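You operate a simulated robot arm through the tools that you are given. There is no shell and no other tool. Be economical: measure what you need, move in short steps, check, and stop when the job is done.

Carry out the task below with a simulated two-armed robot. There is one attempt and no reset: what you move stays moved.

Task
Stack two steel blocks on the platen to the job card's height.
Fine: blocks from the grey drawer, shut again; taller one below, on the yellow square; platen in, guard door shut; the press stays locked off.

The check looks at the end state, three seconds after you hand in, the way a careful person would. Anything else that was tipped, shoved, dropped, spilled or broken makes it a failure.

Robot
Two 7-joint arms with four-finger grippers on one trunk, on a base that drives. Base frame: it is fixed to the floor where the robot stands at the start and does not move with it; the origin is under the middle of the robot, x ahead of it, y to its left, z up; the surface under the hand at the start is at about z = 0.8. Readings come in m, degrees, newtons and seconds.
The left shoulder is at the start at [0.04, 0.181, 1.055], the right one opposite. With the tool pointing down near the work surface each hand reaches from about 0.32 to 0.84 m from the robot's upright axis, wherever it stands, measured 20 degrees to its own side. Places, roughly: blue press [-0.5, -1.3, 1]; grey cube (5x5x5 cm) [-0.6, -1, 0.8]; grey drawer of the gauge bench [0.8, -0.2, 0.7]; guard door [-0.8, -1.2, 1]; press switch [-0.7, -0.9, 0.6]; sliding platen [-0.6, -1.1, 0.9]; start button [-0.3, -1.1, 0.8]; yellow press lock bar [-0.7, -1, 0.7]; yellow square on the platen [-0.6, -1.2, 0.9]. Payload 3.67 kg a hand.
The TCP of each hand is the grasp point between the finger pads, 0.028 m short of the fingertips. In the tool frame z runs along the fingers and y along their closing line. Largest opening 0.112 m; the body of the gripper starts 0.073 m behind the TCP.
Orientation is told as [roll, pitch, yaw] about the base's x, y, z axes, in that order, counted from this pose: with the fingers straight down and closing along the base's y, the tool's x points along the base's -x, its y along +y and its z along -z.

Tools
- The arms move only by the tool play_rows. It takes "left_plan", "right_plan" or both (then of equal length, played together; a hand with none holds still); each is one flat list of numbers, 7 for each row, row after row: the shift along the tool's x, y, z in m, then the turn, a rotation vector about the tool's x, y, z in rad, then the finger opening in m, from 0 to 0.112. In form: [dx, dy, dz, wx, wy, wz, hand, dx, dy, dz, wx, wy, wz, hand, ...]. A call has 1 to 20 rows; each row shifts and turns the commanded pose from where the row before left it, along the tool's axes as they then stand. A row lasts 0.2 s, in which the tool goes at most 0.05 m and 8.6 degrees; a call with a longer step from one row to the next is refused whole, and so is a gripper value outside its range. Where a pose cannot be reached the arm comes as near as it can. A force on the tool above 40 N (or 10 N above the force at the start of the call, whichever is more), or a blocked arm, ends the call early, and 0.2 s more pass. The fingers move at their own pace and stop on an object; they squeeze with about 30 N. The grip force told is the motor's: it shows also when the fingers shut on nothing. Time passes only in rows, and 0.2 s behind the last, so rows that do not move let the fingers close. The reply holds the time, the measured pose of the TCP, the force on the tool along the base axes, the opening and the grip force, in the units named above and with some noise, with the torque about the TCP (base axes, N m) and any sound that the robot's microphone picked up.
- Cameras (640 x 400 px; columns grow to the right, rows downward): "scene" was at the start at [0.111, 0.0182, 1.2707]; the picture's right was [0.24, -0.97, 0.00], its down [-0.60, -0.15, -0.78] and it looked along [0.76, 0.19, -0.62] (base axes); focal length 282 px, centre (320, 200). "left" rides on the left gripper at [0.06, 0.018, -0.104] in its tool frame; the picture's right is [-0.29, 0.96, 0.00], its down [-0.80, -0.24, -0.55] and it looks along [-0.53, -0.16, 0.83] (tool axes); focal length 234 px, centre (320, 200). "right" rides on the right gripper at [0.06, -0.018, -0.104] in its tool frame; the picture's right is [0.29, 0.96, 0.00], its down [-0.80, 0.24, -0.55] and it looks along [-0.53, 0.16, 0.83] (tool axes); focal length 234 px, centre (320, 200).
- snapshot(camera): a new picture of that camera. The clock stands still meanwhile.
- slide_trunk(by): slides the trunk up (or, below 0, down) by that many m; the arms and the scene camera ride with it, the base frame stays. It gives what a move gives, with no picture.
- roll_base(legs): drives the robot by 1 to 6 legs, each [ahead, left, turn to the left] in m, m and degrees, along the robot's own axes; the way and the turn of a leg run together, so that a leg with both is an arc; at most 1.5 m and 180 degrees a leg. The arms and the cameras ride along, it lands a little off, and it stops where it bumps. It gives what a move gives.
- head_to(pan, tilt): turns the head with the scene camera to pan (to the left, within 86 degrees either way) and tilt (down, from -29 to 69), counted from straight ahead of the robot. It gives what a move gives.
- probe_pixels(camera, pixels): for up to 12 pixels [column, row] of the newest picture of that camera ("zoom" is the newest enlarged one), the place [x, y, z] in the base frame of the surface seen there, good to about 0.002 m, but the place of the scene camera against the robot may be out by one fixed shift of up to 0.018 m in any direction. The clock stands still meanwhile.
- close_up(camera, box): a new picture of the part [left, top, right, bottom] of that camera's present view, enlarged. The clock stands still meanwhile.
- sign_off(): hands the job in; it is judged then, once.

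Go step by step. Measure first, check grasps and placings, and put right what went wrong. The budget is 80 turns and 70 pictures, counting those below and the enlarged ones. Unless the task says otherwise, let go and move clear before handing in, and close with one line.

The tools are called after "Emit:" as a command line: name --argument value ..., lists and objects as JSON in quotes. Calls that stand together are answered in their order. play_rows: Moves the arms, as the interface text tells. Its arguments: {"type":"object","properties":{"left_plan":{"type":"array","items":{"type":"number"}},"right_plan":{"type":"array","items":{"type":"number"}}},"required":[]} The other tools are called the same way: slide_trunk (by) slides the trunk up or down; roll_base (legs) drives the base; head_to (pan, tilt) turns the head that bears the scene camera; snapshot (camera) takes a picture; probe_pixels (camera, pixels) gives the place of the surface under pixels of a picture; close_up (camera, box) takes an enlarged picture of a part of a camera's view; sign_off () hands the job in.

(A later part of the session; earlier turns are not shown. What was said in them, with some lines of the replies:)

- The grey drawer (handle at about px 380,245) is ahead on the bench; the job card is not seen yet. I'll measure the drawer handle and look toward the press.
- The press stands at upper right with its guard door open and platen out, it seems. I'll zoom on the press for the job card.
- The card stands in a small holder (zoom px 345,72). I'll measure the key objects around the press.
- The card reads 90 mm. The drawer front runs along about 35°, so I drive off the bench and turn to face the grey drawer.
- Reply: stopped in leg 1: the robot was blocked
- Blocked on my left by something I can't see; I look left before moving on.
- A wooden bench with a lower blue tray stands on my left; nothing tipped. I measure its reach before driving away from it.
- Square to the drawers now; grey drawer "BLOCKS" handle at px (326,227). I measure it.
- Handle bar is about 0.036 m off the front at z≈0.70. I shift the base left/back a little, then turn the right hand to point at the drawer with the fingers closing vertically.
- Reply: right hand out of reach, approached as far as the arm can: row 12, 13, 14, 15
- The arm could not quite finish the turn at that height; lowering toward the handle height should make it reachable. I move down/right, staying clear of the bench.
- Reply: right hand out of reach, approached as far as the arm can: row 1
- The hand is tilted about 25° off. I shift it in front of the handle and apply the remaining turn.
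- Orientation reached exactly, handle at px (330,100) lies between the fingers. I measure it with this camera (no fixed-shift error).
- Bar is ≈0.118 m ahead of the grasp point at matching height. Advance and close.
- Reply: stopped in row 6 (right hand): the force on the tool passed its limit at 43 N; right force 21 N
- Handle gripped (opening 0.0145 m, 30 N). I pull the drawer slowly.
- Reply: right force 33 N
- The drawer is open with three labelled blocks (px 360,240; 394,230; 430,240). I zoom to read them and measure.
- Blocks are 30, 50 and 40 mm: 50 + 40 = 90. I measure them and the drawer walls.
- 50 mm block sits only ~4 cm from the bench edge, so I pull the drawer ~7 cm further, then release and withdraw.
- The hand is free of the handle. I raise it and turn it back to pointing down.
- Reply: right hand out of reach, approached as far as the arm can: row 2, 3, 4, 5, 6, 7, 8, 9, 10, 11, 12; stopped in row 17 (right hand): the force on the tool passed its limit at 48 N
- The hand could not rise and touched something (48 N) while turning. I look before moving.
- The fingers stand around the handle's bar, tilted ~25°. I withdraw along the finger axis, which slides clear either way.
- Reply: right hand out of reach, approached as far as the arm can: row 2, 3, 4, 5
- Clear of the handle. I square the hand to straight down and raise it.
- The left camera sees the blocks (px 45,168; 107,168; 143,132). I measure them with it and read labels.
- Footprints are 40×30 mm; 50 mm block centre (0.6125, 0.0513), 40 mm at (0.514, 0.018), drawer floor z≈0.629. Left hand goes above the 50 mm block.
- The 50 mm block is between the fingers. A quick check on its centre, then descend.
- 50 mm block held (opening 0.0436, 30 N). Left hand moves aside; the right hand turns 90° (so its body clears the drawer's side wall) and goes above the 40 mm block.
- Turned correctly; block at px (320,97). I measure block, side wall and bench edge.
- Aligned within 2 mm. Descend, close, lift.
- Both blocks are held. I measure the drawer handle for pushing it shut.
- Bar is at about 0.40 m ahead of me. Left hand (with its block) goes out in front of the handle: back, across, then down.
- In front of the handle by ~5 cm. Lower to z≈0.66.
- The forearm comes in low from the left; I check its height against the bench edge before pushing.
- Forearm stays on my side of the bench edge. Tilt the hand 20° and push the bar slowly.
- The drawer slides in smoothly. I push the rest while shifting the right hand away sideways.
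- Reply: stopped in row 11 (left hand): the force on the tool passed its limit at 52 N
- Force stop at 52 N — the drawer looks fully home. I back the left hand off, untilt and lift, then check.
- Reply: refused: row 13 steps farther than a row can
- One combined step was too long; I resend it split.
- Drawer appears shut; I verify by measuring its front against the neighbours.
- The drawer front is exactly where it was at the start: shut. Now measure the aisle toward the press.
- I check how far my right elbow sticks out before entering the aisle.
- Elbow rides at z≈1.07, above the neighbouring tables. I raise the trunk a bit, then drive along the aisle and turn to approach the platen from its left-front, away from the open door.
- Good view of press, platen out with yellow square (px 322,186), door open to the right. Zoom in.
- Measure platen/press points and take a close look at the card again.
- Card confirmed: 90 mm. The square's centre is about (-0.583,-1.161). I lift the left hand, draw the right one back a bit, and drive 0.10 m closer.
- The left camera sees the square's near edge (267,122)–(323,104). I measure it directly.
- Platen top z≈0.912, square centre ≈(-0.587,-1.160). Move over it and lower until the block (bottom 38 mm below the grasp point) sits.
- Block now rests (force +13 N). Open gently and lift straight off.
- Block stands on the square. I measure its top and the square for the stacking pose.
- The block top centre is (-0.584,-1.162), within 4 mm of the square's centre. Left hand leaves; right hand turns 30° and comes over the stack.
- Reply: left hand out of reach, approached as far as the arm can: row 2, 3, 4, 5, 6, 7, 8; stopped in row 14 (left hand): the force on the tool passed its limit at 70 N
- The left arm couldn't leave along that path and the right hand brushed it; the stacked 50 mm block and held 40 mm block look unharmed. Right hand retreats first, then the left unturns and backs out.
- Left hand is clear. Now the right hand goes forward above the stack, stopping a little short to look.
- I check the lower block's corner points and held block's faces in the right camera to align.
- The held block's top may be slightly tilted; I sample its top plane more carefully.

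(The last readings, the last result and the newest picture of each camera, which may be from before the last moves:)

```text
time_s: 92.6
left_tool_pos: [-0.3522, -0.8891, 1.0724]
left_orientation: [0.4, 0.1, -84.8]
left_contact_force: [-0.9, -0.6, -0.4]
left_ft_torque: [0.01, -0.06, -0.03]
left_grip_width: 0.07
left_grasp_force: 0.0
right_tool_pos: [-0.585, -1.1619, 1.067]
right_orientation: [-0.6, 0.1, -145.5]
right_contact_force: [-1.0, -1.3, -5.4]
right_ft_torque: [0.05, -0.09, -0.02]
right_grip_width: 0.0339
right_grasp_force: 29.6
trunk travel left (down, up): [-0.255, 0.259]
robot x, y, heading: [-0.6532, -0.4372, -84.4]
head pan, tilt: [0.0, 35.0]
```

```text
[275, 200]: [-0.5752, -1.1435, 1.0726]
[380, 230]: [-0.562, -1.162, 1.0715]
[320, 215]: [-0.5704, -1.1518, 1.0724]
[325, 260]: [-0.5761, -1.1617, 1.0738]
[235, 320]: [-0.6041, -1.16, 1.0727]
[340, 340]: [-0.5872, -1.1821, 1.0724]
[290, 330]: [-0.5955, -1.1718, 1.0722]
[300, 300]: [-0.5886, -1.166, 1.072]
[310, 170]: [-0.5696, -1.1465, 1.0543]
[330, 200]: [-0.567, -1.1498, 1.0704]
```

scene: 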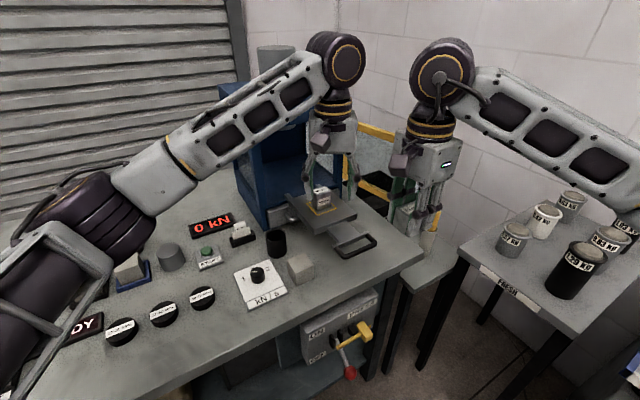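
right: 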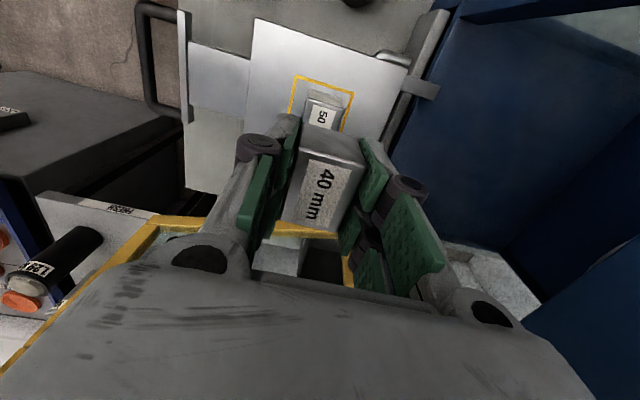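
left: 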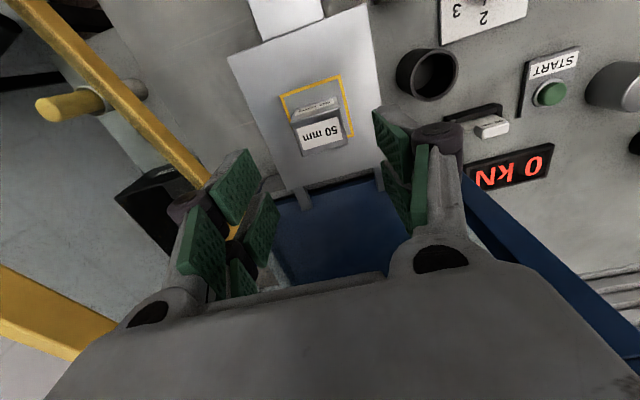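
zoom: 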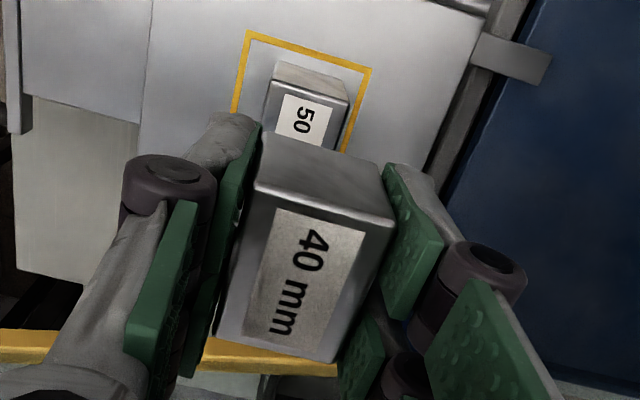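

The top is level; the two blocks are aligned within ~2 mm. Lower: gap is about 70 mm.

Emit:
play_rows --right_plan '[0, -0.001, 0.02, 0, 0, 0, 0, 0, 0, 0.02, 0, 0, 0, 0, 0, 0, 0.015, 0, 0, 0, 0, 0, 0, 0.008, 0, 0, 0, 0, 0, 0, 0, 0, 0, 0, 0]'

Emit:
play_rows --right_plan '[0, 0, 0.0015, 0, 0, 0, 0, 0, 0, 0.0015, 0, 0, 0, 0, 0, 0, 0.0015, 0, 0, 0, 0, 0, 0, 0, 0, 0, 0, 0]'

Emit:
snapshot --camera "right"

```text
time_s: 93.8
left_tool_pos: [-0.3501, -0.8879, 1.0727]
left_orientation: [0.2, -0.1, -84.7]
left_contact_force: [-0.4, -0.1, 0.7]
left_ft_torque: [0.02, 0.03, 0.01]
left_grip_width: 0.0696
left_grasp_force: 0.1
right_tool_pos: [-0.5826, -1.1596, 1.0052]
right_orientation: [-0.7, -0.1, -145.7]
right_contact_force: [-0.4, 0.0, -4.0]
right_ft_torque: [-0.04, -0.01, -0.02]
right_grip_width: 0.0339
right_grasp_force: 30.2
trunk travel left (down, up): [-0.255, 0.259]
robot x, y, heading: [-0.6546, -0.4346, -84.6]
head pan, tilt: [0.0, 35.0]
```

```text
time_s: 94.8
left_tool_pos: [-0.3501, -0.8888, 1.0729]
left_orientation: [0.2, 0.1, -84.7]
left_contact_force: [-0.6, -0.6, -0.1]
left_ft_torque: [0.0, -0.01, 0.01]
left_grip_width: 0.07
left_grasp_force: 0.1
right_tool_pos: [-0.5823, -1.1588, 1.0006]
right_orientation: [-0.7, -0.2, -145.6]
right_contact_force: [-0.6, -0.4, -4.3]
right_ft_torque: [-0.01, 0.0, 0.02]
right_grip_width: 0.0339
right_grasp_force: 29.6
trunk travel left (down, up): [-0.255, 0.259]
robot x, y, heading: [-0.6549, -0.4378, -84.4]
head pan, tilt: [0.0, 35.0]
```

```text
16 pictures are left
```

right: 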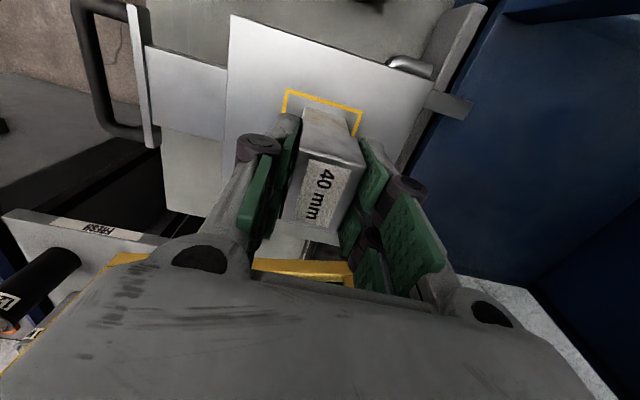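

Emit:
close_up --camera "scene" --box '[290, 150, 370, 220]'

Emit:
close_up --camera "right" --box '[260, 80, 380, 240]'

```text
5.71 times, centred on (330, 185) of scene
```

zoom: 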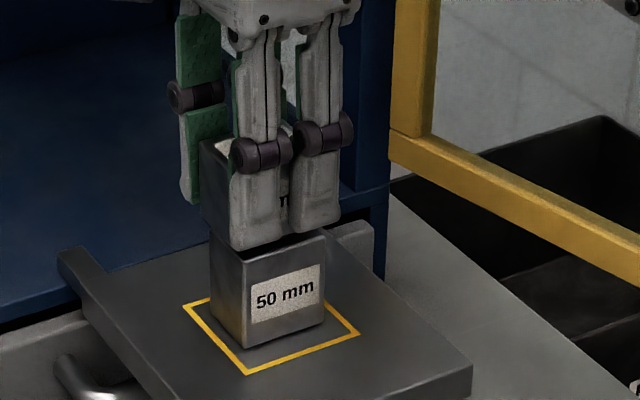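

```text
2.50 times, centred on (320, 160) of right
```

zoom: 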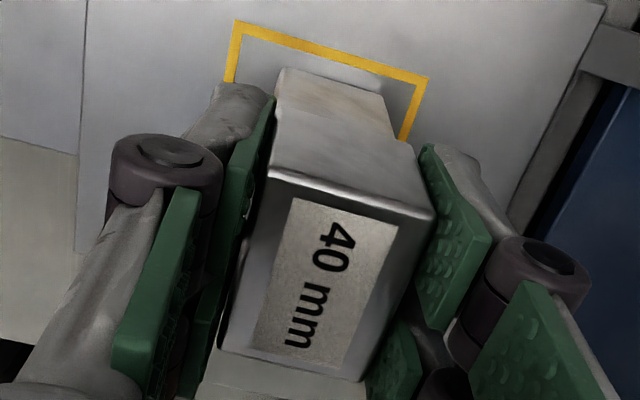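

The upper block sits a few mm to the left of the lower one; shift 3 mm right and lower to contact.

Emit:
play_rows --right_plan '[-0.003, 0, 0, 0, 0, 0, 0, 0, 0, 0.0015, 0, 0, 0, 0, 0, 0, 0.0015, 0, 0, 0, 0, 0, 0, 0.001, 0, 0, 0, 0, 0, 0, 0, 0, 0, 0, 0]'

```text
time_s: 96.0
left_tool_pos: [-0.3487, -0.888, 1.0718]
left_orientation: [0.2, -0.1, -84.7]
left_contact_force: [0.4, -1.2, 0.2]
left_ft_torque: [0.01, -0.03, 0.02]
left_grip_width: 0.0699
left_grasp_force: 0.1
right_tool_pos: [-0.5859, -1.1611, 0.9959]
right_orientation: [-0.6, -0.1, -145.6]
right_contact_force: [0.7, 0.1, -5.8]
right_ft_torque: [0.0, 0.02, 0.02]
right_grip_width: 0.034
right_grasp_force: 29.9
trunk travel left (down, up): [-0.255, 0.259]
robot x, y, heading: [-0.6506, -0.4374, -84.5]
head pan, tilt: [0.0, 35.0]
```

Emit:
play_rows --right_plan '[0, 0, 0.001, 0, 0, 0, 0, 0, 0, 0.001, 0, 0, 0, 0, 0, 0, 0, 0, 0, 0, 0]'

```text
time_s: 96.8
left_tool_pos: [-0.3497, -0.8871, 1.0732]
left_orientation: [0.2, 0.0, -84.7]
left_contact_force: [0.1, -0.7, 0.2]
left_ft_torque: [0.0, -0.01, 0.0]
left_grip_width: 0.0702
left_grasp_force: 0.1
right_tool_pos: [-0.5848, -1.1609, 0.9952]
right_orientation: [-0.4, -0.1, -145.7]
right_contact_force: [0.6, -2.3, 2.2]
right_ft_torque: [-0.3, 0.02, 0.08]
right_grip_width: 0.034
right_grasp_force: 29.9
trunk travel left (down, up): [-0.255, 0.259]
robot x, y, heading: [-0.6538, -0.4358, -84.3]
head pan, tilt: [0.0, 35.0]
```

Contact made (force changed by +8 N). Release gently and lift off.

Emit:
play_rows --right_plan '[0, 0, 0, 0, 0, 0, 0.05, 0, 0, 0, 0, 0, 0, 0.06, 0, 0, -0.03, 0, 0, 0, 0.06, 0, 0, -0.035, 0, 0, 0, 0.06]'

Emit:
close_up --camera "scene" --box '[270, 130, 390, 230]'

```text
time_s: 97.8
left_tool_pos: [-0.3491, -0.8871, 1.0721]
left_orientation: [0.2, 0.0, -84.7]
left_contact_force: [0.7, 0.2, 0.2]
left_ft_torque: [0.0, 0.02, 0.0]
left_grip_width: 0.0701
left_grasp_force: 0.0
right_tool_pos: [-0.5857, -1.1589, 1.0594]
right_orientation: [-0.6, -0.2, -145.5]
right_contact_force: [0.2, 0.7, 0.0]
right_ft_torque: [0.0, -0.01, -0.02]
right_grip_width: 0.0601
right_grasp_force: 0.1
trunk travel left (down, up): [-0.255, 0.259]
robot x, y, heading: [-0.6566, -0.4396, -84.6]
head pan, tilt: [0.0, 35.0]
```

```text
4.00 times, centred on (330, 180) of scene
```

zoom: 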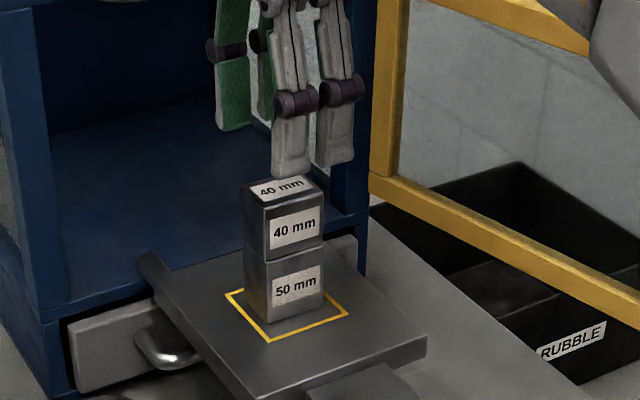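

The stack is clean: 50 below on the square, 40 on top. Right hand backs out, closes and tilts 25° for pushing the platen's handle.

Emit:
play_rows --right_plan '[0, 0, -0.02, 0, 0, 0, 0.06, 0, -0.04, 0, 0, 0, 0, 0.06, 0, -0.04, 0, 0, 0, 0, 0.06, 0, -0.04, 0, 0, 0, 0, 0.03, 0, -0.04, 0, 0, 0, 0, 0.0, 0, -0.04, 0, 0, 0, 0, 0.0, 0, -0.04, 0, 0, 0, 0, 0.0, 0, 0, 0, -0.1454, 0, 0, 0, 0, 0, 0, -0.1454, 0, 0, 0, 0, 0, 0, -0.1454, 0, 0, 0]'

Emit:
snapshot --camera "right"

Emit:
snapshot --camera "scene"

```text
time_s: 100.0
left_tool_pos: [-0.3508, -0.8865, 1.0728]
left_orientation: [0.3, 0.0, -84.7]
left_contact_force: [0.2, -0.3, 0.0]
left_ft_torque: [-0.04, -0.02, -0.05]
left_grip_width: 0.0701
left_grasp_force: 0.1
right_tool_pos: [-0.7203, -0.9616, 1.0827]
right_orientation: [24.5, -0.1, -145.5]
right_contact_force: [-0.5, -0.1, 0.5]
right_ft_torque: [0.01, -0.02, -0.02]
right_grip_width: 0.0
right_grasp_force: 30.4
trunk travel left (down, up): [-0.255, 0.259]
robot x, y, heading: [-0.6534, -0.4363, -84.4]
head pan, tilt: [0.0, 35.0]
```

```text
12 pictures are left
```

right: 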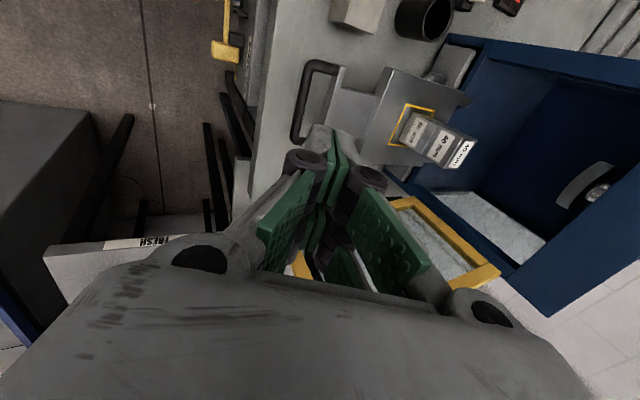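

```text
11 pictures are left
```

scene: 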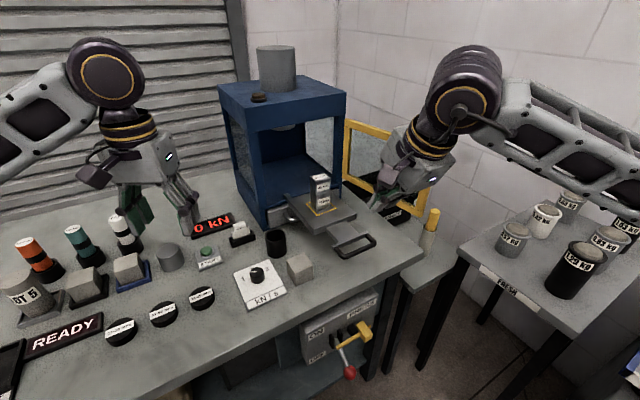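

The handle's outer bar runs from px (312,65) to (294,135) in the right camera. I measure it, plus the door and press frame.

Emit:
probe_pixels --camera "right" --pixels '[[307, 75], [302, 98], [296, 125], [318, 64], [345, 70], [298, 140], [405, 200], [500, 272], [425, 228], [455, 205], [390, 175], [450, 90]]'

Emit:
probe_pixels --camera "scene" --pixels '[[375, 240], [355, 250], [347, 122], [350, 180], [425, 148], [352, 150], [335, 185], [272, 210], [340, 90], [268, 105], [310, 218], [355, 215]]'

```text
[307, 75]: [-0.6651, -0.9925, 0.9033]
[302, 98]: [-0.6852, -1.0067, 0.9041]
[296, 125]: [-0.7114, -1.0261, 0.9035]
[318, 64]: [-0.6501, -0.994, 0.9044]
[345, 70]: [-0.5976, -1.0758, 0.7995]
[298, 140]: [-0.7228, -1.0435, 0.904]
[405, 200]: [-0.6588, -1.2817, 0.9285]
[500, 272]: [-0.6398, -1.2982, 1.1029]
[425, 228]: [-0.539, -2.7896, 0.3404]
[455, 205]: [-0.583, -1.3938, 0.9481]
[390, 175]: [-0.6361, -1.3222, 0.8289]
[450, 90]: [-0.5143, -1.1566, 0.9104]
```

```text
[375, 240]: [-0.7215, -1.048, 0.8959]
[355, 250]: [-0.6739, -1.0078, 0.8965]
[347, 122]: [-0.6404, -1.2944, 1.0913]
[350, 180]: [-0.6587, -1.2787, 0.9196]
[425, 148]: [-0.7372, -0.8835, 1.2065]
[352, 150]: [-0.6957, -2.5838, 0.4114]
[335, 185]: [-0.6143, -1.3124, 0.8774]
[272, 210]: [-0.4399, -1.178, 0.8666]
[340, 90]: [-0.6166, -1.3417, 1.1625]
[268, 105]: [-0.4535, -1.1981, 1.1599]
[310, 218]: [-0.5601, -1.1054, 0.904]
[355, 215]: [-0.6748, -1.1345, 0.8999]
```

Bar centre (-0.687,-1.008), top z 0.904; the hand is lined up with it. Lower and push slowly along the slide direction.

Emit:
play_rows --right_plan '[0, -0.0163, 0.035, 0, 0, 0, 0, 0, -0.0163, 0.035, 0, 0, 0, 0, 0, -0.0163, 0.035, 0, 0, 0, 0, 0, -0.0163, 0.035, 0, 0, 0, 0, 0, -0.0163, 0.035, 0, 0, 0, 0, 0, 0.0054, 0.0025, 0, 0, 0, 0, 0, 0.0054, 0.0025, 0, 0, 0, 0, 0, 0.0054, 0.0025, 0, 0, 0, 0, 0, 0.0054, 0.0025, 0, 0, 0, 0, 0, 0.0054, 0.0025, 0, 0, 0, 0, 0, 0.0054, 0.0025, 0, 0, 0, 0, 0, 0.0054, 0.0025, 0, 0, 0, 0, 0, 0.0072, 0.0034, 0, 0, 0, 0, 0, 0.0072, 0.0034, 0, 0, 0, 0, 0, 0.0072, 0.0034, 0, 0, 0, 0, 0, 0.0072, 0.0034, 0, 0, 0, 0, 0, 0.0072, 0.0034, 0, 0, 0, 0]'

Emit:
snapshot --camera "scene"

```text
time_s: 103.6
left_tool_pos: [-0.3495, -0.8877, 1.0724]
left_orientation: [0.3, 0.0, -84.7]
left_contact_force: [-0.2, 0.8, -0.4]
left_ft_torque: [0.01, 0.01, -0.02]
left_grip_width: 0.07
left_grasp_force: 0.0
right_tool_pos: [-0.6758, -1.0292, 0.8869]
right_orientation: [24.3, -0.1, -145.5]
right_contact_force: [-0.6, -0.5, 0.2]
right_ft_torque: [-0.03, 0.02, 0.02]
right_grip_width: 0.0001
right_grasp_force: 30.1
trunk travel left (down, up): [-0.255, 0.259]
robot x, y, heading: [-0.6548, -0.4393, -84.5]
head pan, tilt: [0.0, 35.0]
```

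```text
10 pictures are left
```

scene: 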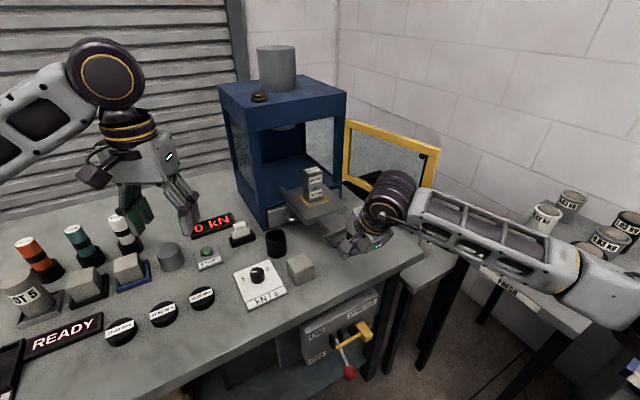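

Platen is moving with the stack steady. The forearm passes near the jars on the right table, so I check clearance.

Emit:
probe_pixels --camera "scene" --pixels '[[500, 240], [540, 260], [580, 285], [548, 295], [620, 290], [600, 240], [570, 202], [620, 215], [585, 315], [510, 285], [400, 200]]'

Emit:
close_up --camera "scene" --box '[440, 170, 640, 340]'

```text
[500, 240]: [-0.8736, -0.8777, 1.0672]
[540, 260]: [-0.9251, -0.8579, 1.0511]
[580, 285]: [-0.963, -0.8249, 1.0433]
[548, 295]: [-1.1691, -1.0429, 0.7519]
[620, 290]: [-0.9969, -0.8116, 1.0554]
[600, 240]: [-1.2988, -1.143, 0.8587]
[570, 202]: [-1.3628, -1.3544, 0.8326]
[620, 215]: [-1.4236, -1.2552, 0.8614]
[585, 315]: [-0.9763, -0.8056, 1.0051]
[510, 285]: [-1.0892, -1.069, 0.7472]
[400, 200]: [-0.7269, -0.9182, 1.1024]
```

```text
2.35 times, centred on (540, 255) of scene
```

zoom: 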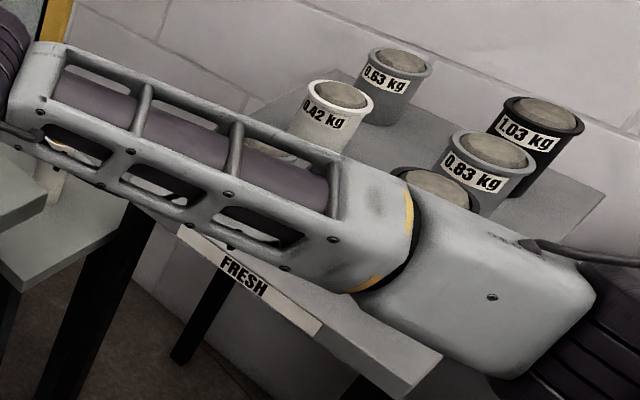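

Forearm is well clear. Continue pushing.

Emit:
play_rows --right_plan '[0, 0.0072, 0.0034, 0, 0, 0, 0, 0, 0.0091, 0.0042, 0, 0, 0, 0, 0, 0.0091, 0.0042, 0, 0, 0, 0, 0, 0.0091, 0.0042, 0, 0, 0, 0, 0, 0.0091, 0.0042, 0, 0, 0, 0, 0, 0.0091, 0.0042, 0, 0, 0, 0, 0, 0.0091, 0.0042, 0, 0, 0, 0, 0, 0.0091, 0.0042, 0, 0, 0, 0, 0, 0.0091, 0.0042, 0, 0, 0, 0, 0, 0.0091, 0.0042, 0, 0, 0, 0, 0, 0.0091, 0.0042, 0, 0, 0, 0, 0, 0.0091, 0.0042, 0, 0, 0, 0, 0, 0.0091, 0.0042, 0, 0, 0, 0, 0, 0.0091, 0.0042, 0, 0, 0, 0, 0, 0.0072, 0.0034, 0, 0, 0, 0, 0, 0.0054, 0.0025, 0, 0, 0, 0]'

Emit:
snapshot --camera "scene"

```text
time_s: 107.0
left_tool_pos: [-0.3499, -0.889, 1.0724]
left_orientation: [0.2, -0.1, -84.7]
left_contact_force: [0.6, -0.3, -1.2]
left_ft_torque: [0.03, 0.0, -0.01]
left_grip_width: 0.0696
left_grasp_force: 0.0
right_tool_pos: [-0.5896, -1.1552, 0.8869]
right_orientation: [24.5, -0.1, -145.6]
right_contact_force: [-0.7, 0.3, 0.5]
right_ft_torque: [-0.01, 0.0, 0.01]
right_grip_width: 0.0002
right_grasp_force: 30.4
trunk travel left (down, up): [-0.255, 0.259]
robot x, y, heading: [-0.6538, -0.4381, -84.6]
head pan, tilt: [0.0, 35.0]
```

```text
8 pictures are left
```

scene: 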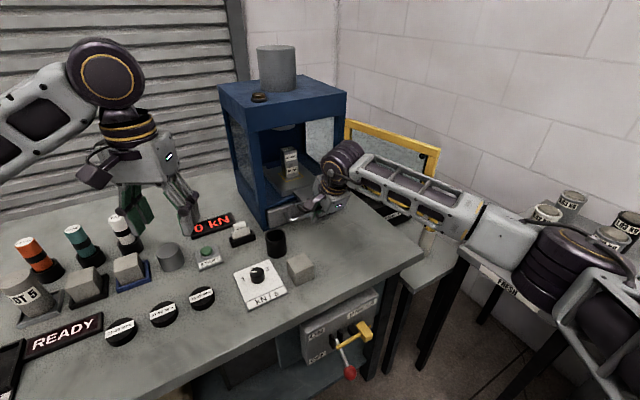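

Stack rides steadily, platen nearly in; no stop felt yet. Continue in 5 mm steps until resistance.

Emit:
play_rows --right_plan '[0, 0.0045, 0.0021, 0, 0, 0, 0, 0, 0.0045, 0.0021, 0, 0, 0, 0, 0, 0.0045, 0.0021, 0, 0, 0, 0, 0, 0.0045, 0.0021, 0, 0, 0, 0, 0, 0.0045, 0.0021, 0, 0, 0, 0, 0, 0.0045, 0.0021, 0, 0, 0, 0, 0, 0.0045, 0.0021, 0, 0, 0, 0, 0, 0.0045, 0.0021, 0, 0, 0, 0, 0, 0.0045, 0.0021, 0, 0, 0, 0, 0, 0.0045, 0.0021, 0, 0, 0, 0]'

```text
time_s: 109.4
left_tool_pos: [-0.3517, -0.8867, 1.0734]
left_orientation: [0.3, -0.1, -84.8]
left_contact_force: [0.3, -1.0, -0.6]
left_ft_torque: [0.04, 0.03, -0.02]
left_grip_width: 0.0698
left_grasp_force: 0.1
right_tool_pos: [-0.5646, -1.1897, 0.8847]
right_orientation: [23.7, -0.1, -145.5]
right_contact_force: [-10.6, 19.1, 3.7]
right_ft_torque: [-0.21, -0.22, 0.34]
right_grip_width: 0.0
right_grasp_force: 30.5
trunk travel left (down, up): [-0.255, 0.259]
robot x, y, heading: [-0.6548, -0.4348, -84.4]
head pan, tilt: [0.0, 35.0]
stopped in row 10 (right hand): the force on the tool passed its limit at 43 N (the readings are from after the stop); the commanded pose is now the measured one
```

End stop felt (43 N): platen is home. Back off, raise, untilt and come out in front of the door's free edge.

Emit:
play_rows --right_plan '[0, -0.0181, -0.0085, 0, 0, 0, 0, 0, -0.0362, -0.0169, 0, 0, 0, 0, 0, -0.0362, -0.0169, 0, 0, 0, 0, 0, -0.0362, -0.0169, 0, 0, 0, 0, 0, 0.018, -0.0385, 0, 0, 0, 0, 0, 0.018, -0.0385, 0, 0, 0, 0, 0, 0.018, -0.0385, 0, 0, 0, 0, 0, 0.018, -0.0385, 0, 0, 0, 0, 0, 0, 0, 0.1425, 0, 0, 0, 0, 0, 0, 0.1425, 0, 0, 0, 0, 0, 0, 0.1425, 0, 0, 0, 0, -0.0375, 0, 0, 0, 0, 0, 0, -0.0375, 0, 0, 0, 0, 0, 0, -0.0375, 0, 0, 0, 0, 0, 0, -0.0375, 0, 0, 0, 0, 0]'

Emit:
close_up --camera "scene" --box '[210, 70, 470, 235]'

```text
time_s: 112.6
left_tool_pos: [-0.3519, -0.8867, 1.0745]
left_orientation: [0.4, 0.0, -84.7]
left_contact_force: [0.4, -0.5, 0.2]
left_ft_torque: [0.01, -0.01, -0.05]
left_grip_width: 0.0701
left_grasp_force: 0.1
right_tool_pos: [-0.7274, -0.9547, 1.0567]
right_orientation: [-0.5, 0.0, -145.4]
right_contact_force: [-0.3, 0.3, 0.4]
right_ft_torque: [-0.02, 0.0, 0.04]
right_grip_width: 0.0
right_grasp_force: 29.9
trunk travel left (down, up): [-0.255, 0.259]
robot x, y, heading: [-0.6593, -0.4384, -84.5]
head pan, tilt: [0.0, 35.0]
```

```text
2.42 times, centred on (340, 152) of scene
```

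zoom: 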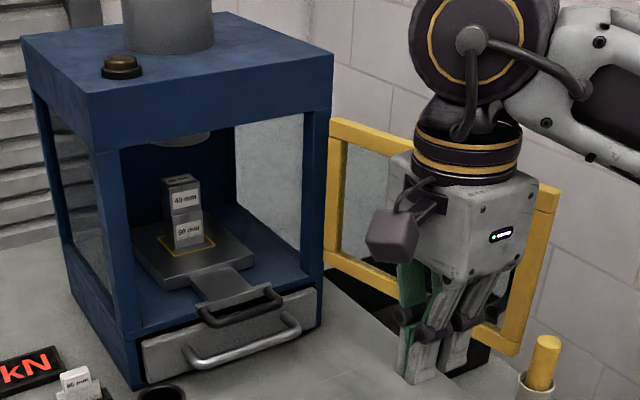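

Stack is upright inside the press. I measure the door's free edge and hinge once more.

Emit:
probe_pixels --camera "zoom" --pixels '[[548, 190], [545, 215], [520, 325], [335, 125], [337, 160], [332, 255], [316, 150], [540, 350], [370, 135], [270, 290], [240, 280]]'

```text
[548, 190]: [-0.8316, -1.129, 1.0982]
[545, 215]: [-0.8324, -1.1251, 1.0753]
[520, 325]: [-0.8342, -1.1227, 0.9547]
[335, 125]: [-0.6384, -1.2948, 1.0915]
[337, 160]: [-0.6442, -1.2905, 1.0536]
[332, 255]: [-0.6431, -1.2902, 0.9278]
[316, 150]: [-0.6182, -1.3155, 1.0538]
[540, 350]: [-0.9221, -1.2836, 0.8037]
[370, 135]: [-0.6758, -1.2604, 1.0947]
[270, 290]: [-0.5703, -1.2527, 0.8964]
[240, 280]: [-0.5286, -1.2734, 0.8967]
```

Door free edge ≈(-0.833,-1.126), θ≈104° open. I take the right hand round its edge to the outer (right) side.

Emit:
play_rows --right_plan '[0, -0.03, 0, 0, 0, 0, 0, -0.047, 0, -0.001, 0, 0, 0, 0, -0.047, 0, -0.001, 0, 0, 0, 0, -0.047, 0, -0.001, 0, 0, 0, 0, -0.047, 0, -0.001, 0, 0, 0, 0, -0.047, 0, 0, 0, 0, 0, 0, -0.047, 0, 0, 0, 0, 0, 0, 0, 0.0425, 0, 0, 0, 0, 0, 0, 0.0425, 0, 0, 0, 0, 0, 0, 0.0425, 0, 0, 0, 0, 0, 0, 0.0425, 0, 0, 0, 0, 0]'

Emit:
snapshot --camera "scene"

```text
time_s: 115.0
left_tool_pos: [-0.346, -0.8874, 1.0711]
left_orientation: [0.0, 0.0, -84.7]
left_contact_force: [1.6, 0.2, -0.9]
left_ft_torque: [0.02, 0.15, -0.02]
left_grip_width: 0.0702
left_grasp_force: 0.1
right_tool_pos: [-0.8762, -1.2296, 1.0628]
right_orientation: [-0.8, -0.4, -145.6]
right_contact_force: [-4.4, -0.2, -0.2]
right_ft_torque: [0.02, -0.39, -0.05]
right_grip_width: 0.0
right_grasp_force: 29.6
trunk travel left (down, up): [-0.255, 0.259]
robot x, y, heading: [-0.656, -0.4377, -84.6]
head pan, tilt: [0.0, 35.0]
```

```text
6 pictures are left
```

scene: 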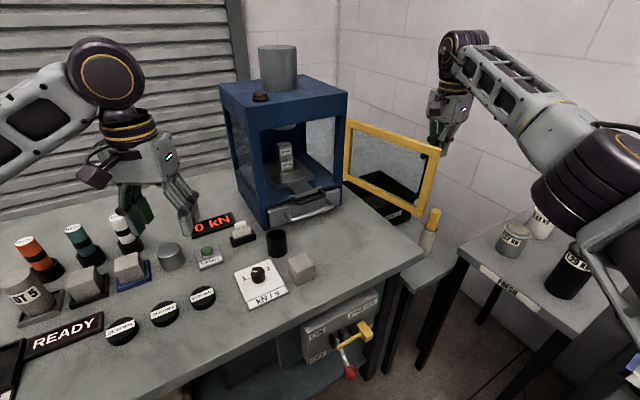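

Right hand is outside the door. Push it along its arc, first from 104° to ~45°.

Emit:
play_rows --right_plan '[0.0303, 0.003, 0, 0, 0, 0, 0, 0.0303, 0.003, 0, 0, 0, 0, 0, 0.0303, 0.003, 0, 0, 0, 0, 0, 0.015, -0.0033, 0, 0, 0, 0, 0, 0.015, -0.0033, 0, 0, 0, 0, 0, 0.015, -0.0033, 0, 0, 0, 0, 0, 0.0167, 0, 0, 0, 0, 0, 0, 0.0167, 0, 0, 0, 0, 0, 0, 0.0167, 0, 0, 0, 0, 0, 0, 0.015, 0.0063, 0, 0, 0, 0, 0, 0.015, 0.0063, 0, 0, 0, 0, 0, 0.015, 0.0063, 0, 0, 0, 0, 0, 0.0127, 0.0097, 0, 0, 0, 0, 0, 0.0127, 0.0097, 0, 0, 0, 0, 0, 0.0127, 0.0097, 0, 0, 0, 0, 0]'

Emit:
snapshot --camera "scene"

```text
time_s: 118.2
left_tool_pos: [-0.3511, -0.8873, 1.0727]
left_orientation: [0.2, 0.0, -84.8]
left_contact_force: [-0.1, 0.4, 0.5]
left_ft_torque: [0.04, 0.01, -0.01]
left_grip_width: 0.0701
left_grasp_force: 0.0
right_tool_pos: [-0.6283, -1.1184, 1.0588]
right_orientation: [-0.6, -0.1, -145.6]
right_contact_force: [-0.4, -0.6, -0.8]
right_ft_torque: [0.0, 0.0, 0.0]
right_grip_width: 0.0
right_grasp_force: 30.7
trunk travel left (down, up): [-0.255, 0.259]
robot x, y, heading: [-0.6583, -0.4391, -84.8]
head pan, tilt: [0.0, 35.0]
```

```text
5 pictures are left
```

scene: 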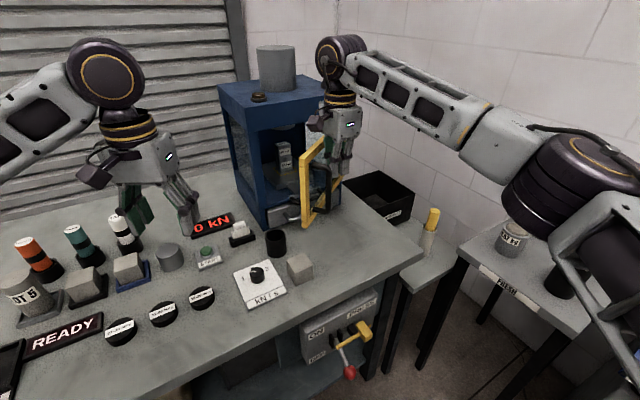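

Door is about half closed and following the hand. Finish the arc, gently at the end.

Emit:
play_rows --right_plan '[0.0107, 0.0103, 0, 0, 0, 0, 0, 0.0107, 0.0103, 0, 0, 0, 0, 0, 0.0107, 0.0103, 0, 0, 0, 0, 0, 0.0057, 0.014, 0, 0, 0, 0, 0, 0.0057, 0.014, 0, 0, 0, 0, 0, 0.0057, 0.014, 0, 0, 0, 0, 0, 0.001, 0.0097, 0, 0, 0, 0, 0, 0.001, 0.0097, 0, 0, 0, 0, 0, 0.001, 0.0097, 0, 0, 0, 0, 0, 0, 0.005, 0, 0, 0, 0, 0, 0, 0.005, 0, 0, 0, 0, 0, 0, 0.005, 0, 0, 0, 0, 0, 0, 0.004, 0, 0, 0, 0, 0, 0, 0.004, 0, 0, 0, 0, 0, 0, 0.004, 0, 0, 0, 0, 0, 0, 0.004, 0, 0, 0, 0, 0]'

Emit:
close_up --camera "scene" --box '[200, 70, 400, 240]'

```text
time_s: 121.6
left_tool_pos: [-0.3502, -0.887, 1.0737]
left_orientation: [0.2, 0.0, -84.7]
left_contact_force: [0.0, 0.0, 0.3]
left_ft_torque: [-0.03, -0.03, -0.01]
left_grip_width: 0.0699
left_grasp_force: 0.1
right_tool_pos: [-0.5496, -1.1474, 1.0578]
right_orientation: [-0.6, -0.1, -145.5]
right_contact_force: [0.6, 0.8, -0.1]
right_ft_torque: [-0.03, 0.02, -0.01]
right_grip_width: 0.0001
right_grasp_force: 30.2
right hand out of reach, approached as far as the arm can: row 6, 7, 8, 9, 10, 11, 12, 13, 14, 15, 16
trunk travel left (down, up): [-0.255, 0.259]
robot x, y, heading: [-0.6566, -0.439, -84.5]
head pan, tilt: [0.0, 35.0]
```

```text
2.35 times, centred on (300, 155) of scene
```

zoom: 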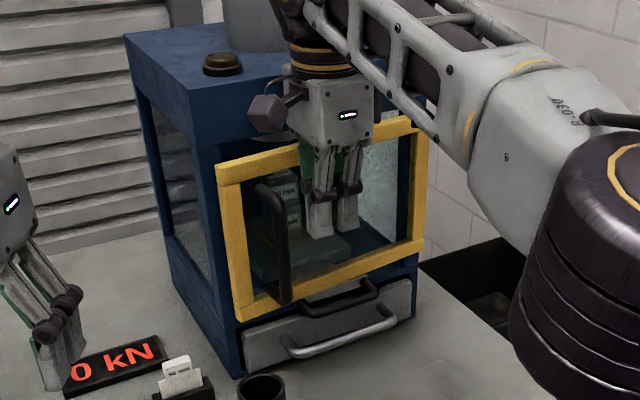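

Door is nearly shut but the arm is at its reach limit. I back the hand 6 cm, drive the base 6 cm in the same direction, then finish with the arm.

Emit:
play_rows --right_plan '[0, -0.03, 0, 0, 0, 0, 0, 0, -0.035, 0, 0, 0, 0, 0]'

Emit:
roll_base --legs '[[0.052, 0.03, 0]]'

Emit:
play_rows --right_plan '[0, 0.005, 0, 0, 0, 0, 0, 0, 0.008, 0, 0, 0, 0, 0, 0, 0.008, 0, 0, 0, 0, 0, 0, 0.006, 0, 0, 0, 0, 0, 0, 0.006, 0, 0, 0, 0, 0, 0, 0.005, 0, 0, 0, 0, 0, 0, 0.005, 0, 0, 0, 0, 0, 0, 0.005, 0, 0, 0, 0, 0, 0, 0.004, 0, 0, 0, 0, 0, 0, 0.004, 0, 0, 0, 0, 0, 0, 0.004, 0, 0, 0, 0, 0]'

```text
time_s: 122.2
left_tool_pos: [-0.3526, -0.8869, 1.074]
left_orientation: [0.4, 0.1, -84.7]
left_contact_force: [-1.4, -0.5, 0.1]
left_ft_torque: [0.05, -0.12, 0.03]
left_grip_width: 0.07
left_grasp_force: 0.0
right_tool_pos: [-0.5929, -1.0967, 1.0596]
right_orientation: [-0.6, 0.3, -146.2]
right_contact_force: [6.6, 8.9, -0.9]
right_ft_torque: [-0.79, 0.6, 0.06]
right_grip_width: 0.0
right_grasp_force: 30.5
trunk travel left (down, up): [-0.255, 0.259]
robot x, y, heading: [-0.655, -0.4397, -84.5]
head pan, tilt: [0.0, 35.0]
```

```text
time_s: 123.1
left_tool_pos: [-0.3166, -0.9368, 1.0728]
left_orientation: [0.3, 0.1, -84.7]
left_contact_force: [0.5, 0.0, -0.9]
left_ft_torque: [0.03, 0.02, 0.01]
left_grip_width: 0.0701
left_grasp_force: 0.1
right_tool_pos: [-0.5542, -1.1438, 1.0572]
right_orientation: [-0.7, -0.2, -145.4]
right_contact_force: [-0.1, -0.5, -0.5]
right_ft_torque: [0.01, 0.01, -0.01]
right_grip_width: 0.0001
right_grasp_force: 29.7
trunk travel left (down, up): [-0.255, 0.259]
robot x, y, heading: [-0.6202, -0.4809, -84.2]
head pan, tilt: [0.0, 35.0]
```

```text
time_s: 125.5
left_tool_pos: [-0.3198, -0.9336, 1.0743]
left_orientation: [0.3, -0.1, -84.9]
left_contact_force: [-0.1, -0.6, 0.4]
left_ft_torque: [-0.02, 0.01, -0.01]
left_grip_width: 0.07
left_grasp_force: 0.0
right_tool_pos: [-0.5229, -1.189, 1.0594]
right_orientation: [-0.5, -0.1, -145.5]
right_contact_force: [-14.5, 23.5, -8.8]
right_ft_torque: [-1.96, -0.9, 0.69]
right_grip_width: 0.0
right_grasp_force: 29.9
trunk travel left (down, up): [-0.255, 0.259]
robot x, y, heading: [-0.6202, -0.4839, -84.7]
head pan, tilt: [0.0, 35.0]
5 turns are left
```

The door now pushes back with ~28 N: it's against the frame. Back the hand off and look.

Emit:
play_rows --right_plan '[0, -0.02, 0, 0, 0, 0, 0, 0, -0.04, 0, 0, 0, 0, 0, 0, -0.04, 0, 0, 0, 0, 0, 0, -0.04, 0, 0, 0, 0, 0, 0, -0.04, 0, 0, 0, 0, 0, 0, -0.02, 0, 0, 0, 0, 0]'

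Emit:
close_up --camera "scene" --box '[190, 60, 390, 250]'

Emit:
probe_pixels --camera "zoom" --pixels '[[240, 200], [230, 160], [250, 300], [420, 150], [420, 240]]'

Emit:
snapshot --camera "scene"

```text
time_s: 126.9
left_tool_pos: [-0.3157, -0.9361, 1.0725]
left_orientation: [0.1, 0.0, -84.7]
left_contact_force: [0.1, 0.7, 0.6]
left_ft_torque: [-0.03, -0.01, -0.01]
left_grip_width: 0.0703
left_grasp_force: 0.0
right_tool_pos: [-0.6336, -1.0262, 1.0627]
right_orientation: [-0.5, -0.1, -145.6]
right_contact_force: [-0.9, -0.5, 0.1]
right_ft_torque: [-0.02, 0.02, -0.02]
right_grip_width: 0.0001
right_grasp_force: 29.9
trunk travel left (down, up): [-0.255, 0.259]
robot x, y, heading: [-0.6184, -0.4895, -84.7]
head pan, tilt: [0.0, 35.0]
```

```text
2.11 times, centred on (290, 155) of scene
```

zoom: 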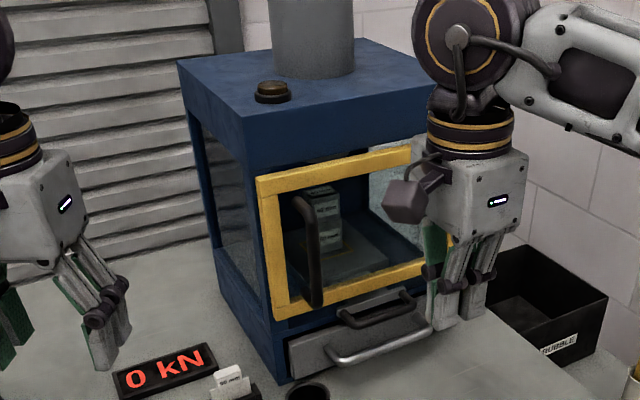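

```text
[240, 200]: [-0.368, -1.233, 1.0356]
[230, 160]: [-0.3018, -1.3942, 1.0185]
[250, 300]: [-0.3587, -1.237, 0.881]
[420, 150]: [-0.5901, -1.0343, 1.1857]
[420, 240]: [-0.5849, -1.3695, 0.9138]
```

```text
2 pictures are left
4 turns are left
```

scene: 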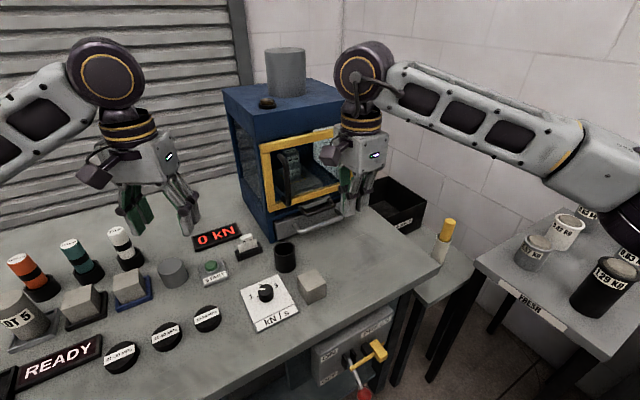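

Door looks shut with the stack upright behind it. I verify its plane by measuring both sides, plus the neighbouring press face.

Emit:
probe_pixels --camera "scene" --pixels '[[267, 160], [269, 180], [274, 205], [280, 146], [320, 136], [330, 134], [318, 196], [300, 203], [285, 120], [310, 120], [330, 118], [290, 165]]'

```text
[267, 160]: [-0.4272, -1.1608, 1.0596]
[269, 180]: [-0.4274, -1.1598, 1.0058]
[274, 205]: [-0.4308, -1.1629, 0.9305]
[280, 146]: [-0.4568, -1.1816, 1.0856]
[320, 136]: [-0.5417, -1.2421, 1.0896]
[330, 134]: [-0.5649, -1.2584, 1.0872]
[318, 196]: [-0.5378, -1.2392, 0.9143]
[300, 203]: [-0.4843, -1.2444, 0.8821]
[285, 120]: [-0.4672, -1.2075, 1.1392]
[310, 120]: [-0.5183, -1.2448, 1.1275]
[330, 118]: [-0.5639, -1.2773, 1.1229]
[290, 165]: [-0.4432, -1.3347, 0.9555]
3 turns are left
```

The door's plane is parallel to the press face: its left and right sides are both 15–16 mm in front of it, so it is shut. The stack stands inside, both hands are empty and clear, and the lock bar and switch were not touched. I'm handing in.

Emit:
sign_off

```text
The job is handed in.
```

The 50 mm block is on the yellow square with the 40 mm block on top, making the card's 90 mm. The platen is in, the guard door and grey drawer are shut, and I left the press locked off.
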